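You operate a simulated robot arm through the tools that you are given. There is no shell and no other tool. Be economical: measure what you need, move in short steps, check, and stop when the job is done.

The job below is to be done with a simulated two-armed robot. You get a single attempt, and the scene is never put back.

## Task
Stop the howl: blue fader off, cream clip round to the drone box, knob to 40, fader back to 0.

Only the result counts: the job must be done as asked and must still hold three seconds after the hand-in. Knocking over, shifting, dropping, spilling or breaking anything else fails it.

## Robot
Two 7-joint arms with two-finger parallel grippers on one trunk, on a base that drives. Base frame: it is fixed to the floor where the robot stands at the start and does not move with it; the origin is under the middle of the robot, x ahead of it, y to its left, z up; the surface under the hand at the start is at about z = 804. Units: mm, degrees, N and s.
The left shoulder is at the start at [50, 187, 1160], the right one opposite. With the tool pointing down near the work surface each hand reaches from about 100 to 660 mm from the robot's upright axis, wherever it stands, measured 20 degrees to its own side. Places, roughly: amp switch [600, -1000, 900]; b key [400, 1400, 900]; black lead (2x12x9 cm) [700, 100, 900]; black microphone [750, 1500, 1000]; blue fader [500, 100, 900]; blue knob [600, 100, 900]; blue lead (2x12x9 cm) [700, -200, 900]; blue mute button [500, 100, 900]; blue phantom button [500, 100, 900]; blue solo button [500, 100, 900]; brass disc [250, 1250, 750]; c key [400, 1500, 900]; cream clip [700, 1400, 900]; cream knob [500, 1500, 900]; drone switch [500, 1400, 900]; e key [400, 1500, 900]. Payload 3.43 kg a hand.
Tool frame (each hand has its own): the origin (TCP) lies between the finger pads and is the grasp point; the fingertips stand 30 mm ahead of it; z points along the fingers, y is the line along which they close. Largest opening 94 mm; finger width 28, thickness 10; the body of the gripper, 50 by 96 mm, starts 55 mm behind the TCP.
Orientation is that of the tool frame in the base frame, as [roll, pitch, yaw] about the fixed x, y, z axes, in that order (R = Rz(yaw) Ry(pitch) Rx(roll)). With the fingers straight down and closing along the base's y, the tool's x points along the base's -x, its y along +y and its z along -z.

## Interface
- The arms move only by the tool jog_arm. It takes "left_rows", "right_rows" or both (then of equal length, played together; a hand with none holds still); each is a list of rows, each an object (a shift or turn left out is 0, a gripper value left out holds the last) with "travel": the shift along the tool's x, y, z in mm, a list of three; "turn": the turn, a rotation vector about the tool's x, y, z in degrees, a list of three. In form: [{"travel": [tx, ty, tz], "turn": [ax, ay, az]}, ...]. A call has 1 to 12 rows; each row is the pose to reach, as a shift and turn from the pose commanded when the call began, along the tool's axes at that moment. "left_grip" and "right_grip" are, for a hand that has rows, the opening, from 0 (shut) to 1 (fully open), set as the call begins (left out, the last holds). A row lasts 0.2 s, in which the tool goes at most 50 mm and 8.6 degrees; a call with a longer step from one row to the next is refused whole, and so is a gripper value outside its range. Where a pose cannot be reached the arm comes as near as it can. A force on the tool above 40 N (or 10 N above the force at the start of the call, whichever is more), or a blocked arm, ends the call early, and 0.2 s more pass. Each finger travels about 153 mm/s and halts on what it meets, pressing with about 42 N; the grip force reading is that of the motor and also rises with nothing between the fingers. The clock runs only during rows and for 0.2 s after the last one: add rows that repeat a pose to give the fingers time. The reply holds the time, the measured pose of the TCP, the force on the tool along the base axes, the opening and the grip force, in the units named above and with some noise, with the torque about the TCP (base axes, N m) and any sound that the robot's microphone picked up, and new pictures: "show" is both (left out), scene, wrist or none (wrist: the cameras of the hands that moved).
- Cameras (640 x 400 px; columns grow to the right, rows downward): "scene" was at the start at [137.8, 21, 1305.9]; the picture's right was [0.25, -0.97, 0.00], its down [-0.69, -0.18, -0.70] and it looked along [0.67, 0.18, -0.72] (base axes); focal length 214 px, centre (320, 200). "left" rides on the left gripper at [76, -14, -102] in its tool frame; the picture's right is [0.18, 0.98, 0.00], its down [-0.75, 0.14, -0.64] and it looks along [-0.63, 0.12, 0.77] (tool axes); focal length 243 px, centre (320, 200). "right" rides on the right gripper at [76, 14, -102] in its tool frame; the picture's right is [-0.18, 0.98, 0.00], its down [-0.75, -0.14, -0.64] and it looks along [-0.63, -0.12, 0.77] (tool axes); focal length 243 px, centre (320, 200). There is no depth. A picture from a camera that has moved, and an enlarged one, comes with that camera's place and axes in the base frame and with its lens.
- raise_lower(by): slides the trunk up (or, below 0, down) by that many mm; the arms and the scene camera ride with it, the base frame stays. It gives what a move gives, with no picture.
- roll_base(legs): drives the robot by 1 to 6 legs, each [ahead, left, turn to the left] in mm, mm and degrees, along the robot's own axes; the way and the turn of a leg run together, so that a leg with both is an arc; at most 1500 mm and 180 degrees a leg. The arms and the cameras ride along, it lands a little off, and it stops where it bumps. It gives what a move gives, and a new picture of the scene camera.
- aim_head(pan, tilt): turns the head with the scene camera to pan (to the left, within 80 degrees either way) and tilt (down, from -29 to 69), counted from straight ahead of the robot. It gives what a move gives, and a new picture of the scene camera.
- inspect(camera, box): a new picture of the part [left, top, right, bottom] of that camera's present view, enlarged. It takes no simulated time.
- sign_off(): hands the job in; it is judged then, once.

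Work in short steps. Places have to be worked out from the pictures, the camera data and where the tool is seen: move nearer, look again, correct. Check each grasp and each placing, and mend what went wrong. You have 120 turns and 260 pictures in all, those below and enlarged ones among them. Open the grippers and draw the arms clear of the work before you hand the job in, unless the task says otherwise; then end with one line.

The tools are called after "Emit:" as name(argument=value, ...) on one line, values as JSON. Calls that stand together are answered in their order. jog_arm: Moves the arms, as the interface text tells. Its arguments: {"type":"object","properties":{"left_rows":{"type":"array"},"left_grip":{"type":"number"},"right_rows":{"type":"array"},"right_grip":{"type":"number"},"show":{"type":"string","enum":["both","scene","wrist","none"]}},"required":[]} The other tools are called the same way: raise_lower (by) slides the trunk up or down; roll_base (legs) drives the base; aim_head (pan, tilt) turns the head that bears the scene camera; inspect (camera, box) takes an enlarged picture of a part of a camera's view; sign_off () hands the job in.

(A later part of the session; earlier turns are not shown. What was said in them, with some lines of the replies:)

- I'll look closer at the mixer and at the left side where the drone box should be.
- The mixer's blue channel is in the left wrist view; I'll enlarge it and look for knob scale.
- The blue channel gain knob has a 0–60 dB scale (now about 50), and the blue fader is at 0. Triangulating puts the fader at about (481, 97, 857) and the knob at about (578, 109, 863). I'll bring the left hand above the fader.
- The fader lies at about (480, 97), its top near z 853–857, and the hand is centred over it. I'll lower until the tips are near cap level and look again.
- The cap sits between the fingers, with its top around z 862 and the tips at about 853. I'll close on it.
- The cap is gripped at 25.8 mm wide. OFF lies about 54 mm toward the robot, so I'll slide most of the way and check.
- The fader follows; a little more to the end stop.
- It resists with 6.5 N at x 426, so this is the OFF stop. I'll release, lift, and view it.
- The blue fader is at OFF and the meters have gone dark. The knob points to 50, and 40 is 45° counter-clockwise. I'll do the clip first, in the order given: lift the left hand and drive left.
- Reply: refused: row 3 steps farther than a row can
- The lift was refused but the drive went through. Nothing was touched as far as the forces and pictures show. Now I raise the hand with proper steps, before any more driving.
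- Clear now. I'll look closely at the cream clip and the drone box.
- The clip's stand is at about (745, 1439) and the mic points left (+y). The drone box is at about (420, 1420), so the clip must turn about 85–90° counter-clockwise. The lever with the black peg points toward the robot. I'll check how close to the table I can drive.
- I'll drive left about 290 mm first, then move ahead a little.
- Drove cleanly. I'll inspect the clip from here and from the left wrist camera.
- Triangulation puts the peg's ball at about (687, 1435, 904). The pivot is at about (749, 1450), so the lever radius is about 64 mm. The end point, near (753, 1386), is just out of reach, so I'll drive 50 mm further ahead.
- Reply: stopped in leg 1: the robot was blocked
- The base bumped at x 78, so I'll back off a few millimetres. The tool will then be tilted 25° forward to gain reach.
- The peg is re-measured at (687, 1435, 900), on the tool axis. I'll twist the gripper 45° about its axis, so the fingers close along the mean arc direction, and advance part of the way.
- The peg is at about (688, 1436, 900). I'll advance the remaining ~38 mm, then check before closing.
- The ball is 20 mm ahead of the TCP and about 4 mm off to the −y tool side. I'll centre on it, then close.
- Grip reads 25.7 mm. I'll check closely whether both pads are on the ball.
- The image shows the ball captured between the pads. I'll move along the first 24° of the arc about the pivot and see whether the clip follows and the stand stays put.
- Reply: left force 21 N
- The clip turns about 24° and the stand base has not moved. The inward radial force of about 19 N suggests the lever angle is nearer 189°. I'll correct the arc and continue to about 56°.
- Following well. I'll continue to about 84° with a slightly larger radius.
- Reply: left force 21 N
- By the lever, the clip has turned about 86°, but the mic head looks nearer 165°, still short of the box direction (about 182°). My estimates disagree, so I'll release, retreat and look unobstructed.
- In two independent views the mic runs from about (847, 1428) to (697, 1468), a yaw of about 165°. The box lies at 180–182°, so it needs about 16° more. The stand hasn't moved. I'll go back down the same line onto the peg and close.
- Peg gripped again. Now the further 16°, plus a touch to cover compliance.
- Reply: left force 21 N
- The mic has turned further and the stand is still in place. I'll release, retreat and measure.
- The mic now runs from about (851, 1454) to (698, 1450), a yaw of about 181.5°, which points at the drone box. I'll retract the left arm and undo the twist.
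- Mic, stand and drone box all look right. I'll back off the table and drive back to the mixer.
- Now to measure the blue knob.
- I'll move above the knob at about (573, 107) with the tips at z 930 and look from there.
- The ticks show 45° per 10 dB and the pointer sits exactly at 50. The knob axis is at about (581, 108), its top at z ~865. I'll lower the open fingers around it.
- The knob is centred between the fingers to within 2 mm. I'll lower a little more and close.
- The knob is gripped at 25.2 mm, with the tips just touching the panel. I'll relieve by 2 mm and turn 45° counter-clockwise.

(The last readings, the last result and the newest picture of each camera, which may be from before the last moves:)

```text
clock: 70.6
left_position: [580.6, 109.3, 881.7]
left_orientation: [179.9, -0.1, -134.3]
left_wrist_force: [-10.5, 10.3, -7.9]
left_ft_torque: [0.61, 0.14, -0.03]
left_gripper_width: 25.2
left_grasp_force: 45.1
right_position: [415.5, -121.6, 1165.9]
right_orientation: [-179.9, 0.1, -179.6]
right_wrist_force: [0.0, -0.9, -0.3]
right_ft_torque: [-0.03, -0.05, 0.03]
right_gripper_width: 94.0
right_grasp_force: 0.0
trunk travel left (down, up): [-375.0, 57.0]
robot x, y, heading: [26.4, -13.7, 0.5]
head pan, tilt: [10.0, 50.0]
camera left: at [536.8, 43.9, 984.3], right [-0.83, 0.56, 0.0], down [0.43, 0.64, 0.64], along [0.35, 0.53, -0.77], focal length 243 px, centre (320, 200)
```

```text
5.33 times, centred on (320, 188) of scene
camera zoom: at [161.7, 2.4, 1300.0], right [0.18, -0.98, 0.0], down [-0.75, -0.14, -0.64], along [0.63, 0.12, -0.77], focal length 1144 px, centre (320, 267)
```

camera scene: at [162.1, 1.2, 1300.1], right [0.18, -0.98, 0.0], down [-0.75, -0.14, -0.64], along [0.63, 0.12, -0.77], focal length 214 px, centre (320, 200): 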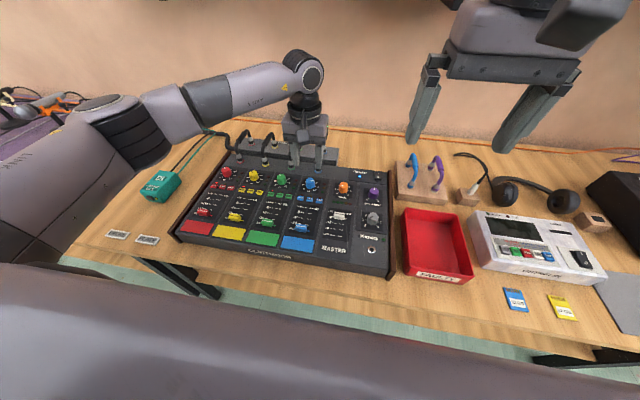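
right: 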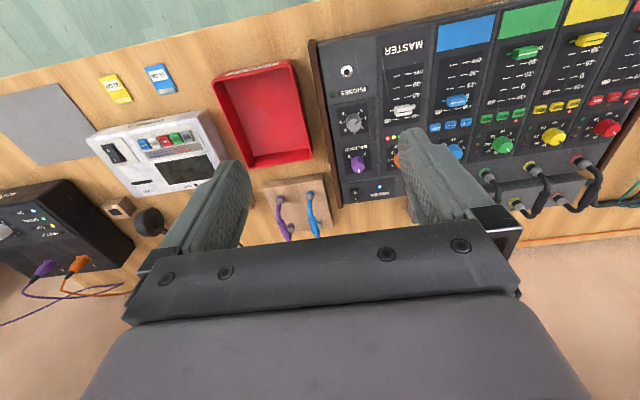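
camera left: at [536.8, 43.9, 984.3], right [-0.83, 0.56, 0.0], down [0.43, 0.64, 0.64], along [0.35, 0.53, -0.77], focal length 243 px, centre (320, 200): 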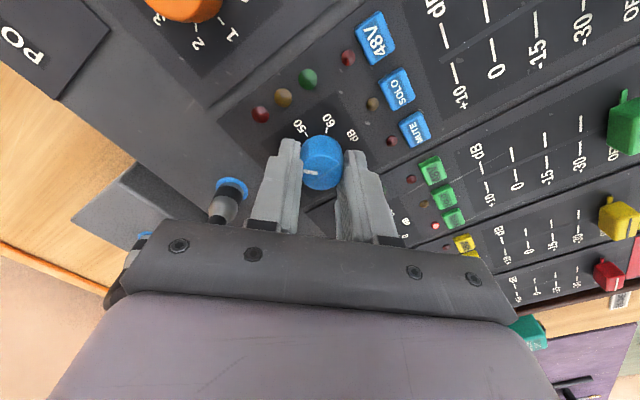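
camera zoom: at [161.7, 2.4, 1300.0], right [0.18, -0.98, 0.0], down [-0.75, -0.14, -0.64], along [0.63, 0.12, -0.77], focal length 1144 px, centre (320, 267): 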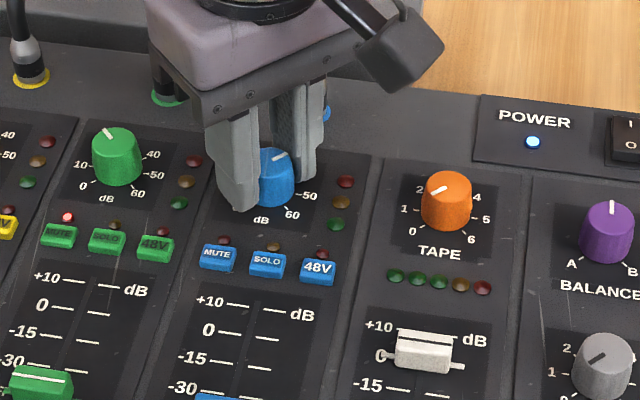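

The knob turned with the hand. I'll release, lift, and verify at 40.

Emit:
jog_arm(left_rows=[{"travel": [0, 0, 0]}, {"travel": [0, 0, 0]}, {"travel": [0, 0, -30]}, {"travel": [0, 0, -70]}, {"travel": [0, 0, -75], "turn": [0, 0, 8]}, {"travel": [0, 0, -75], "turn": [0, 0, 16]}, {"travel": [0, 0, -75], "turn": [0, 0, 24]}, {"travel": [0, 0, -75], "turn": [0, 0, 32]}, {"travel": [0, 0, -75], "turn": [0, 0, 40]}, {"travel": [0, 0, -75], "turn": [0, 0, 45]}, {"travel": [0, 0, -75], "turn": [0, 0, 45]}], left_grip=0.5, show="none")

Emit:
inspect(camera="left", box=[240, 80, 400, 180])

Emit:
inspect(camera="scene", box=[260, 150, 380, 225])

```text
clock: 73.0
left_position: [581.1, 105.4, 958.2]
left_orientation: [-179.9, 0.0, -179.6]
left_wrist_force: [0.9, 0.7, -0.2]
left_ft_torque: [0.01, 0.0, -0.01]
left_gripper_width: 47.2
left_grasp_force: 0.0
right_position: [414.7, -122.9, 1164.0]
right_orientation: [180.0, 0.1, -179.6]
right_wrist_force: [0.0, 0.8, -0.5]
right_ft_torque: [-0.01, 0.05, 0.01]
right_gripper_width: 94.0
right_grasp_force: 0.1
trunk travel left (down, up): [-375.0, 57.0]
robot x, y, heading: [28.9, -10.0, 0.4]
head pan, tilt: [10.0, 50.0]
```

```text
4.00 times, centred on (320, 130) of left
camera zoom: at [504.0, 91.6, 1059.8], right [-0.19, 0.98, 0.0], down [0.75, 0.15, 0.64], along [0.63, 0.12, -0.77], focal length 970 px, centre (320, 480)
```

zoom: 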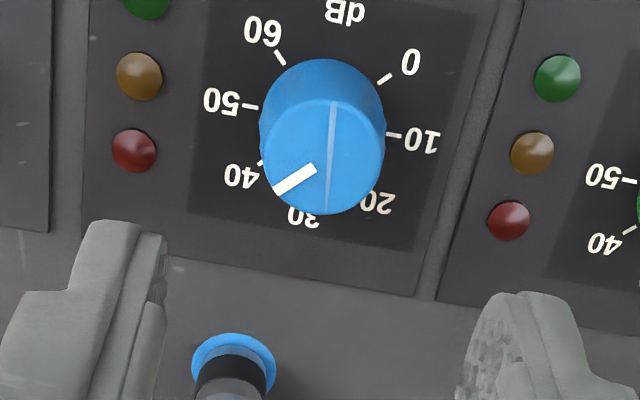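

```text
5.33 times, centred on (320, 188) of scene
camera zoom: at [162.1, 1.2, 1300.1], right [0.18, -0.98, 0.0], down [-0.75, -0.14, -0.64], along [0.63, 0.12, -0.77], focal length 1144 px, centre (320, 267)
```

zoom: 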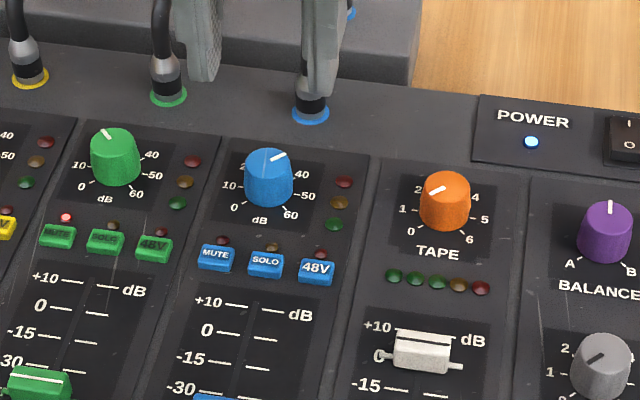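

Pointer looks near 40, maybe a degree or so short. I'll zoom in to check.

Emit:
inspect(camera="left", box=[288, 85, 352, 125])

```text
10.00 times, centred on (320, 105) of left
camera zoom: at [504.0, 91.6, 1059.8], right [-0.19, 0.98, 0.0], down [0.75, 0.15, 0.64], along [0.63, 0.12, -0.77], focal length 2426 px, centre (320, 1150)
```

zoom: 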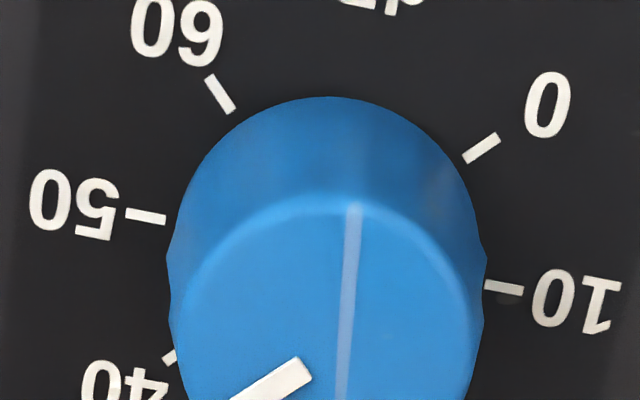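

Emit:
inspect(camera="left", box=[288, 100, 352, 140])

```text
10.00 times, centred on (320, 120) of left
camera zoom: at [504.0, 91.6, 1059.8], right [-0.19, 0.98, 0.0], down [0.75, 0.15, 0.64], along [0.63, 0.12, -0.77], focal length 2426 px, centre (320, 1000)
```

zoom: 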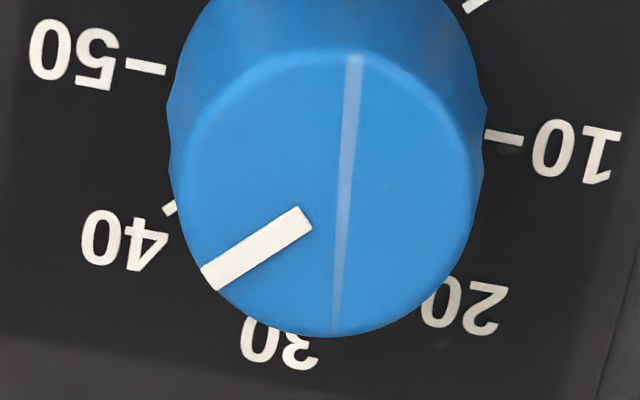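

The pointer reads about 40.5 dB, which is good. Now the fader: I'll move over the cap at (427, 95) and lower.

Emit:
jog_arm(left_rows=[{"travel": [35, -2, -5]}, {"travel": [75, -5, -5]}, {"travel": [115, -8, -5]}, {"travel": [154, -11, 0]}, {"travel": [154, -11, 25]}, {"travel": [154, -11, 50]}, {"travel": [154, -11, 65]}, {"travel": [154, -11, 65]}], left_grip=0.5, show="wrist")

```text
clock: 74.8
left_position: [428.0, 94.6, 892.2]
left_orientation: [-179.8, 0.1, -179.5]
left_wrist_force: [0.6, 0.6, -0.1]
left_ft_torque: [0.0, 0.01, 0.0]
left_gripper_width: 46.9
left_grasp_force: 0.0
right_position: [415.2, -122.8, 1164.3]
right_orientation: [-179.9, 0.1, -179.5]
right_wrist_force: [0.2, -0.3, 0.9]
right_ft_torque: [-0.03, 0.0, -0.04]
right_gripper_width: 94.1
right_grasp_force: 0.0
trunk travel left (down, up): [-375.0, 57.0]
robot x, y, heading: [23.2, -14.4, 0.5]
head pan, tilt: [10.0, 50.0]
camera left: at [351.0, 79.4, 994.5], right [-0.19, 0.98, 0.0], down [0.75, 0.15, 0.64], along [0.63, 0.12, -0.77], focal length 243 px, centre (320, 200)
```

left: 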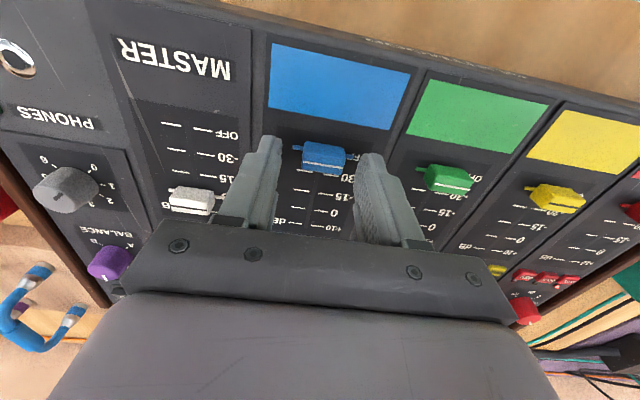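

Emit:
jog_arm(left_rows=[{"travel": [1, 1, 5]}, {"travel": [1, 1, 9]}, {"travel": [1, 1, 9]}], show="none")

Emit:
jog_arm(left_rows=[{"travel": [0, 0, 0]}, {"travel": [0, 0, 0]}, {"travel": [0, 0, 0]}], left_grip=0.0, show="wrist")

```text
clock: 75.6
left_position: [424.6, 94.8, 882.8]
left_orientation: [-179.9, 0.2, -179.6]
left_wrist_force: [0.6, -0.5, 0.5]
left_ft_torque: [0.01, 0.02, 0.01]
left_gripper_width: 46.9
left_grasp_force: 0.1
right_position: [415.2, -122.7, 1163.6]
right_orientation: [-179.9, 0.1, -179.6]
right_wrist_force: [-0.2, 0.4, -0.4]
right_ft_torque: [0.01, -0.03, 0.0]
right_gripper_width: 94.0
right_grasp_force: 0.1
trunk travel left (down, up): [-375.0, 57.0]
robot x, y, heading: [28.6, -15.2, 0.3]
head pan, tilt: [10.0, 50.0]
```

```text
clock: 76.4
left_position: [424.9, 95.4, 883.4]
left_orientation: [180.0, 0.1, -179.5]
left_wrist_force: [-0.8, 4.6, -0.4]
left_ft_torque: [0.29, 0.0, -0.36]
left_gripper_width: 25.6
left_grasp_force: 45.0
right_position: [416.0, -123.3, 1164.6]
right_orientation: [180.0, 0.1, -179.6]
right_wrist_force: [-1.0, 0.1, -0.2]
right_ft_torque: [-0.01, 0.0, 0.01]
right_gripper_width: 94.1
right_grasp_force: 0.1
trunk travel left (down, up): [-375.0, 57.0]
robot x, y, heading: [29.9, -13.9, 0.5]
head pan, tilt: [10.0, 50.0]
camera left: at [349.0, 81.2, 985.2], right [-0.19, 0.98, 0.0], down [0.75, 0.15, 0.64], along [0.63, 0.12, -0.77], focal length 243 px, centre (320, 200)
```

left: 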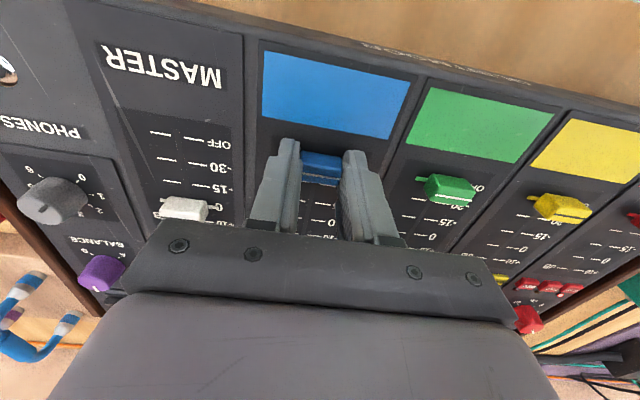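

Gripped. Earlier the fader travelled 57 mm from 0 to OFF, so I'll slide it back 56 mm and check against the scale.

Emit:
jog_arm(left_rows=[{"travel": [-10, 0, 0]}, {"travel": [-20, 0, 0]}, {"travel": [-30, 0, 0]}, {"travel": [-40, 0, 0]}, {"travel": [-50, 0, 0]}, {"travel": [-56, 0, 0]}, {"travel": [-56, 0, 0]}, {"travel": [-56, 0, 0]}], show="wrist")

Emit:
jog_arm(left_rows=[{"travel": [0, 0, 0]}, {"travel": [0, 0, 0]}, {"travel": [0, 0, -35]}, {"travel": [0, 0, -75]}, {"travel": [20, 20, -110]}, {"travel": [20, 20, -110]}], left_grip=0.5, show="wrist")

Emit:
inspect(camera="left", box=[240, 60, 368, 140])

Emit:
inspect(camera="scene", box=[280, 185, 360, 235])

```text
clock: 78.2
left_position: [483.7, 96.1, 883.8]
left_orientation: [-179.9, 0.0, -179.5]
left_wrist_force: [-0.7, 8.2, -9.7]
left_ft_torque: [0.27, -0.31, -0.3]
left_gripper_width: 25.7
left_grasp_force: 44.9
right_position: [416.4, -122.6, 1164.4]
right_orientation: [-180.0, 0.1, -179.5]
right_wrist_force: [0.7, -0.3, 0.7]
right_ft_torque: [0.01, -0.03, -0.02]
right_gripper_width: 94.0
right_grasp_force: 0.1
trunk travel left (down, up): [-375.0, 57.0]
robot x, y, heading: [27.6, -11.0, 0.2]
head pan, tilt: [10.0, 50.0]
camera left: at [406.2, 81.2, 985.3], right [-0.19, 0.98, 0.0], down [0.75, 0.15, 0.64], along [0.63, 0.12, -0.77], focal length 243 px, centre (320, 200)
```

left: 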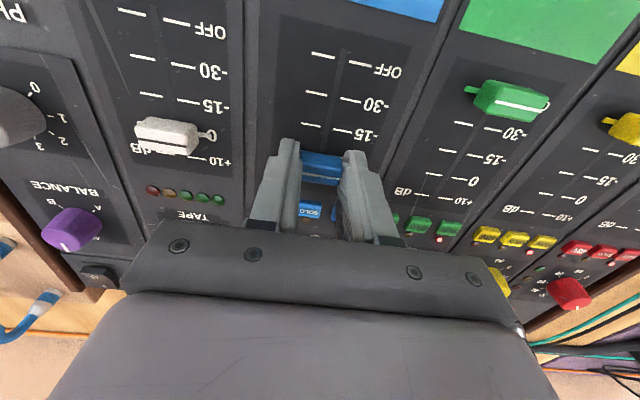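

```text
clock: 79.6
left_position: [464.1, 116.9, 994.5]
left_orientation: [180.0, -0.1, -179.5]
left_wrist_force: [0.0, 0.2, 0.5]
left_ft_torque: [-0.03, 0.0, -0.02]
left_gripper_width: 47.0
left_grasp_force: 0.1
right_position: [414.6, -123.5, 1164.5]
right_orientation: [-179.9, 0.0, -179.6]
right_wrist_force: [-0.1, -0.6, -1.0]
right_ft_torque: [-0.02, 0.03, 0.0]
right_gripper_width: 94.2
right_grasp_force: 0.0
trunk travel left (down, up): [-375.0, 57.0]
robot x, y, heading: [26.8, -17.3, 0.6]
head pan, tilt: [10.0, 50.0]
camera left: at [387.5, 101.4, 1096.0], right [-0.19, 0.98, 0.0], down [0.75, 0.15, 0.64], along [0.63, 0.12, -0.77], focal length 243 px, centre (320, 200)
```

left: 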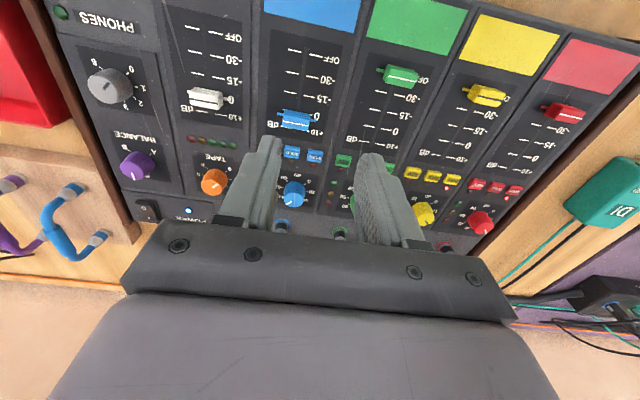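

```text
5.00 times, centred on (304, 100) of left
camera zoom: at [387.5, 101.4, 1096.0], right [-0.19, 0.98, 0.0], down [0.75, 0.15, 0.64], along [0.63, 0.12, -0.77], focal length 1213 px, centre (400, 700)
```

zoom: 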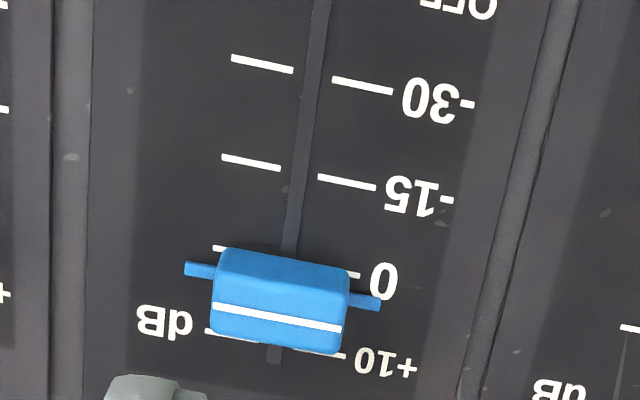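

```text
8.00 times, centred on (320, 210) of scene
camera zoom: at [162.3, 1.0, 1300.0], right [0.18, -0.98, 0.0], down [-0.75, -0.14, -0.64], along [0.63, 0.12, -0.77], focal length 1716 px, centre (320, 120)
```

zoom: 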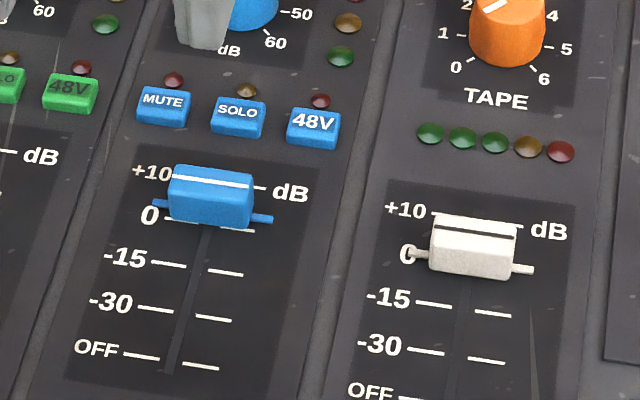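

The pointer tabs sit about 5 mm past 0 (about +2.5 dB), compared with the master fader and the 0 label. I'll regrip and bring it back 5 mm.

Emit:
jog_arm(left_rows=[{"travel": [-10, -10, 15]}, {"travel": [-20, -20, 40]}, {"travel": [-20, -20, 75]}, {"travel": [-20, -20, 100]}, {"travel": [-20, -20, 110]}, {"travel": [-20, -20, 110]}], show="wrist")

Emit:
jog_arm(left_rows=[{"travel": [0, 0, 0]}, {"travel": [0, 0, 0]}, {"travel": [0, 0, 0]}], left_grip=0.0, show="none")

Emit:
inspect(camera="scene", box=[280, 185, 360, 235])

```text
clock: 81.0
left_position: [481.9, 95.9, 882.3]
left_orientation: [-179.8, 0.1, -179.5]
left_wrist_force: [0.6, -0.1, 0.1]
left_ft_torque: [0.01, 0.04, 0.0]
left_gripper_width: 47.0
left_grasp_force: 0.0
right_position: [414.8, -123.7, 1165.1]
right_orientation: [180.0, 0.1, -179.6]
right_wrist_force: [0.3, 0.1, -0.4]
right_ft_torque: [-0.03, 0.03, -0.01]
right_gripper_width: 94.0
right_grasp_force: 0.0
trunk travel left (down, up): [-375.0, 57.0]
robot x, y, heading: [23.2, -17.5, 0.6]
head pan, tilt: [10.0, 50.0]
camera left: at [405.1, 81.1, 984.9], right [-0.19, 0.98, 0.0], down [0.75, 0.15, 0.64], along [0.63, 0.12, -0.77], focal length 243 px, centre (320, 200)
```

left: 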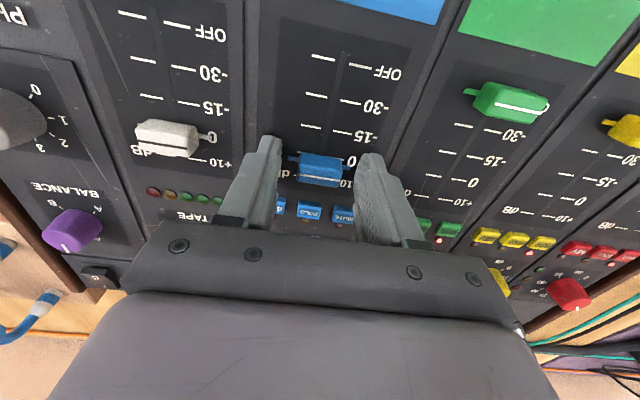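

```text
clock: 81.8
left_position: [481.3, 95.5, 882.9]
left_orientation: [179.9, 0.0, -179.6]
left_wrist_force: [0.1, 1.3, -2.0]
left_ft_torque: [0.21, -0.3, -0.23]
left_gripper_width: 26.0
left_grasp_force: 45.2
right_position: [416.0, -123.2, 1165.0]
right_orientation: [-179.9, 0.1, -179.6]
right_wrist_force: [0.3, -0.5, 0.5]
right_ft_torque: [0.03, 0.05, -0.01]
right_gripper_width: 94.2
right_grasp_force: 0.0
trunk travel left (down, up): [-375.0, 57.0]
robot x, y, heading: [25.1, -15.1, 0.5]
head pan, tilt: [10.0, 50.0]
```

```text
8.00 times, centred on (320, 210) of scene
camera zoom: at [162.2, 1.3, 1300.0], right [0.18, -0.98, 0.0], down [-0.75, -0.14, -0.64], along [0.63, 0.12, -0.77], focal length 1716 px, centre (320, 120)
```

zoom: 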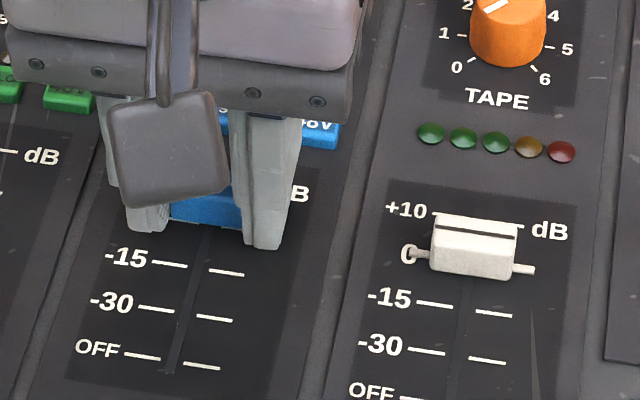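

Emit:
jog_arm(left_rows=[{"travel": [2.5, 0, 0]}, {"travel": [5, 0, 0]}, {"travel": [5, 0, 0]}, {"travel": [5, 0, 0]}], show="none")

Emit:
jog_arm(left_rows=[{"travel": [0, 0, 0]}, {"travel": [0, 0, 0]}, {"travel": [0, 0, -35]}, {"travel": [0, 0, -75]}, {"travel": [15, 20, -110]}, {"travel": [15, 20, -110]}], left_grip=0.5, show="none")

Emit:
inspect(camera="left", box=[180, 60, 372, 180])

Emit:
inspect(camera="scene", box=[280, 185, 360, 235])

```text
clock: 82.8
left_position: [478.0, 96.4, 882.7]
left_orientation: [180.0, -0.1, -179.6]
left_wrist_force: [0.3, 1.3, -10.5]
left_ft_torque: [0.04, -1.24, -0.38]
left_gripper_width: 25.9
left_grasp_force: 44.5
right_position: [417.3, -123.0, 1164.3]
right_orientation: [180.0, 0.1, -179.6]
right_wrist_force: [0.3, -0.5, -0.3]
right_ft_torque: [-0.04, 0.03, 0.04]
right_gripper_width: 93.7
right_grasp_force: 0.2
trunk travel left (down, up): [-375.0, 57.0]
robot x, y, heading: [31.4, -16.2, 0.5]
head pan, tilt: [10.0, 50.0]
```

```text
clock: 84.2
left_position: [459.5, 116.0, 993.7]
left_orientation: [-180.0, 0.0, -179.6]
left_wrist_force: [-0.2, 1.3, 0.1]
left_ft_torque: [-0.02, -0.01, -0.02]
left_gripper_width: 47.0
left_grasp_force: 0.2
right_position: [414.0, -122.5, 1163.6]
right_orientation: [180.0, -0.1, -179.6]
right_wrist_force: [0.0, 0.1, 0.1]
right_ft_torque: [0.02, 0.0, 0.0]
right_gripper_width: 94.0
right_grasp_force: 0.1
trunk travel left (down, up): [-375.0, 57.0]
robot x, y, heading: [23.5, -18.6, 0.5]
head pan, tilt: [10.0, 50.0]
```

```text
3.33 times, centred on (276, 120) of left
camera zoom: at [383.9, 100.9, 1095.8], right [-0.19, 0.98, 0.0], down [0.75, 0.15, 0.64], along [0.63, 0.12, -0.77], focal length 809 px, centre (467, 467)
```

zoom: 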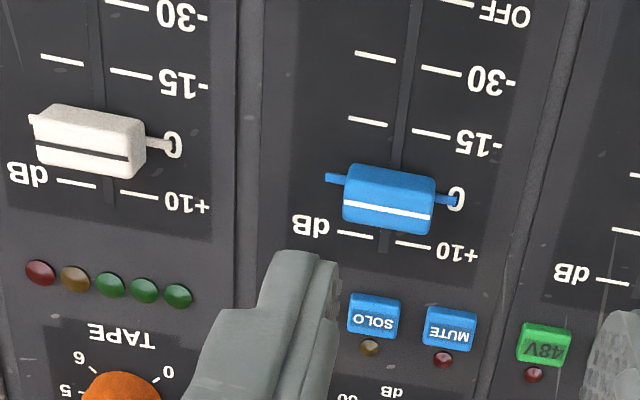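

```text
8.00 times, centred on (320, 210) of scene
camera zoom: at [162.3, 1.0, 1300.0], right [0.18, -0.98, 0.0], down [-0.75, -0.14, -0.64], along [0.63, 0.12, -0.77], focal length 1716 px, centre (320, 120)
```

zoom: 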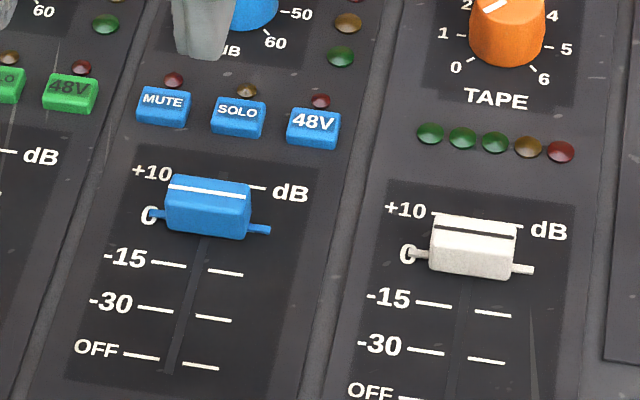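

The blue fader's tabs now line up with 0 just as the master's do, and no howl is reported. I'll draw the arm clear and take a last look.

Emit:
jog_arm(left_rows=[{"travel": [0, 20, -35]}, {"travel": [10, 50, -70]}, {"travel": [20, 85, -95]}, {"travel": [30, 120, -120]}, {"travel": [30, 150, -145]}, {"travel": [30, 170, -150]}, {"travel": [30, 170, -150]}], left_grip=0.9, show="scene")

Emit:
inspect(camera="scene", box=[190, 140, 400, 270])

```text
clock: 85.8
left_position: [431.9, 284.6, 1143.9]
left_orientation: [-179.9, 0.1, -179.5]
left_wrist_force: [-0.2, 0.7, 0.8]
left_ft_torque: [-0.01, -0.02, 0.0]
left_gripper_width: 84.7
left_grasp_force: 0.0
right_position: [415.8, -124.0, 1164.6]
right_orientation: [-180.0, 0.1, -179.6]
right_wrist_force: [0.1, 0.7, 0.7]
right_ft_torque: [-0.02, 0.0, -0.02]
right_gripper_width: 94.0
right_grasp_force: 0.0
trunk travel left (down, up): [-375.0, 57.0]
robot x, y, heading: [22.1, -16.9, 0.4]
head pan, tilt: [10.0, 50.0]
camera scene: at [162.2, 1.1, 1300.1], right [0.18, -0.98, 0.0], down [-0.75, -0.14, -0.64], along [0.63, 0.12, -0.77], focal length 214 px, centre (320, 200)
```

scene: 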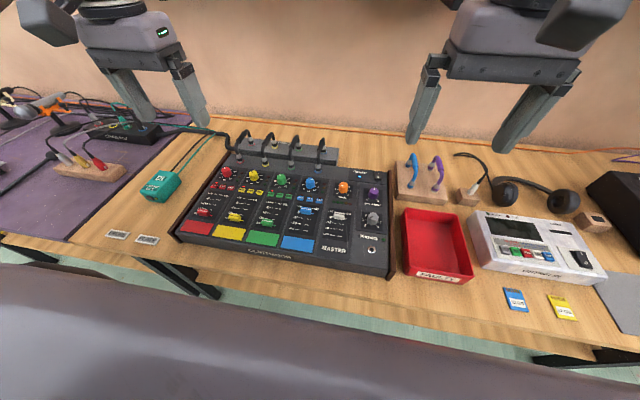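

```text
3.05 times, centred on (295, 205) of scene
camera zoom: at [162.2, 1.1, 1300.1], right [0.18, -0.98, 0.0], down [-0.75, -0.14, -0.64], along [0.63, 0.12, -0.77], focal length 654 px, centre (396, 185)
```

zoom: 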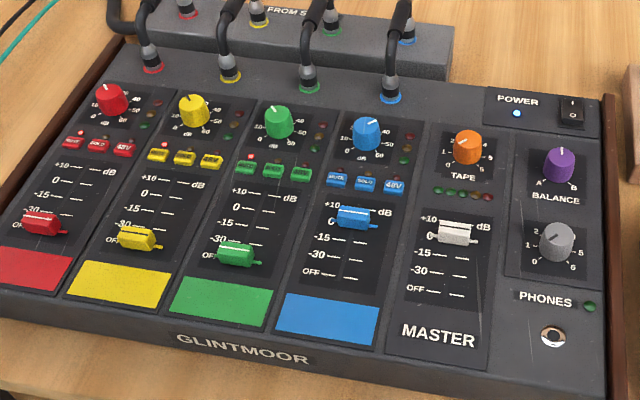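

Everything is in place: blue fader at 0, knob at 40, mic turned to the drone box, arms clear. Handing in.

Emit:
sign_off()

```text
The job is handed in.
```

The job is handed in: I took the blue fader to OFF and turned the cream clip so its mic points at the drone box. Then I set the blue knob to about 40 (it reads roughly 40.5 dB) and brought the fader back to 0; no howl was picked up afterwards.
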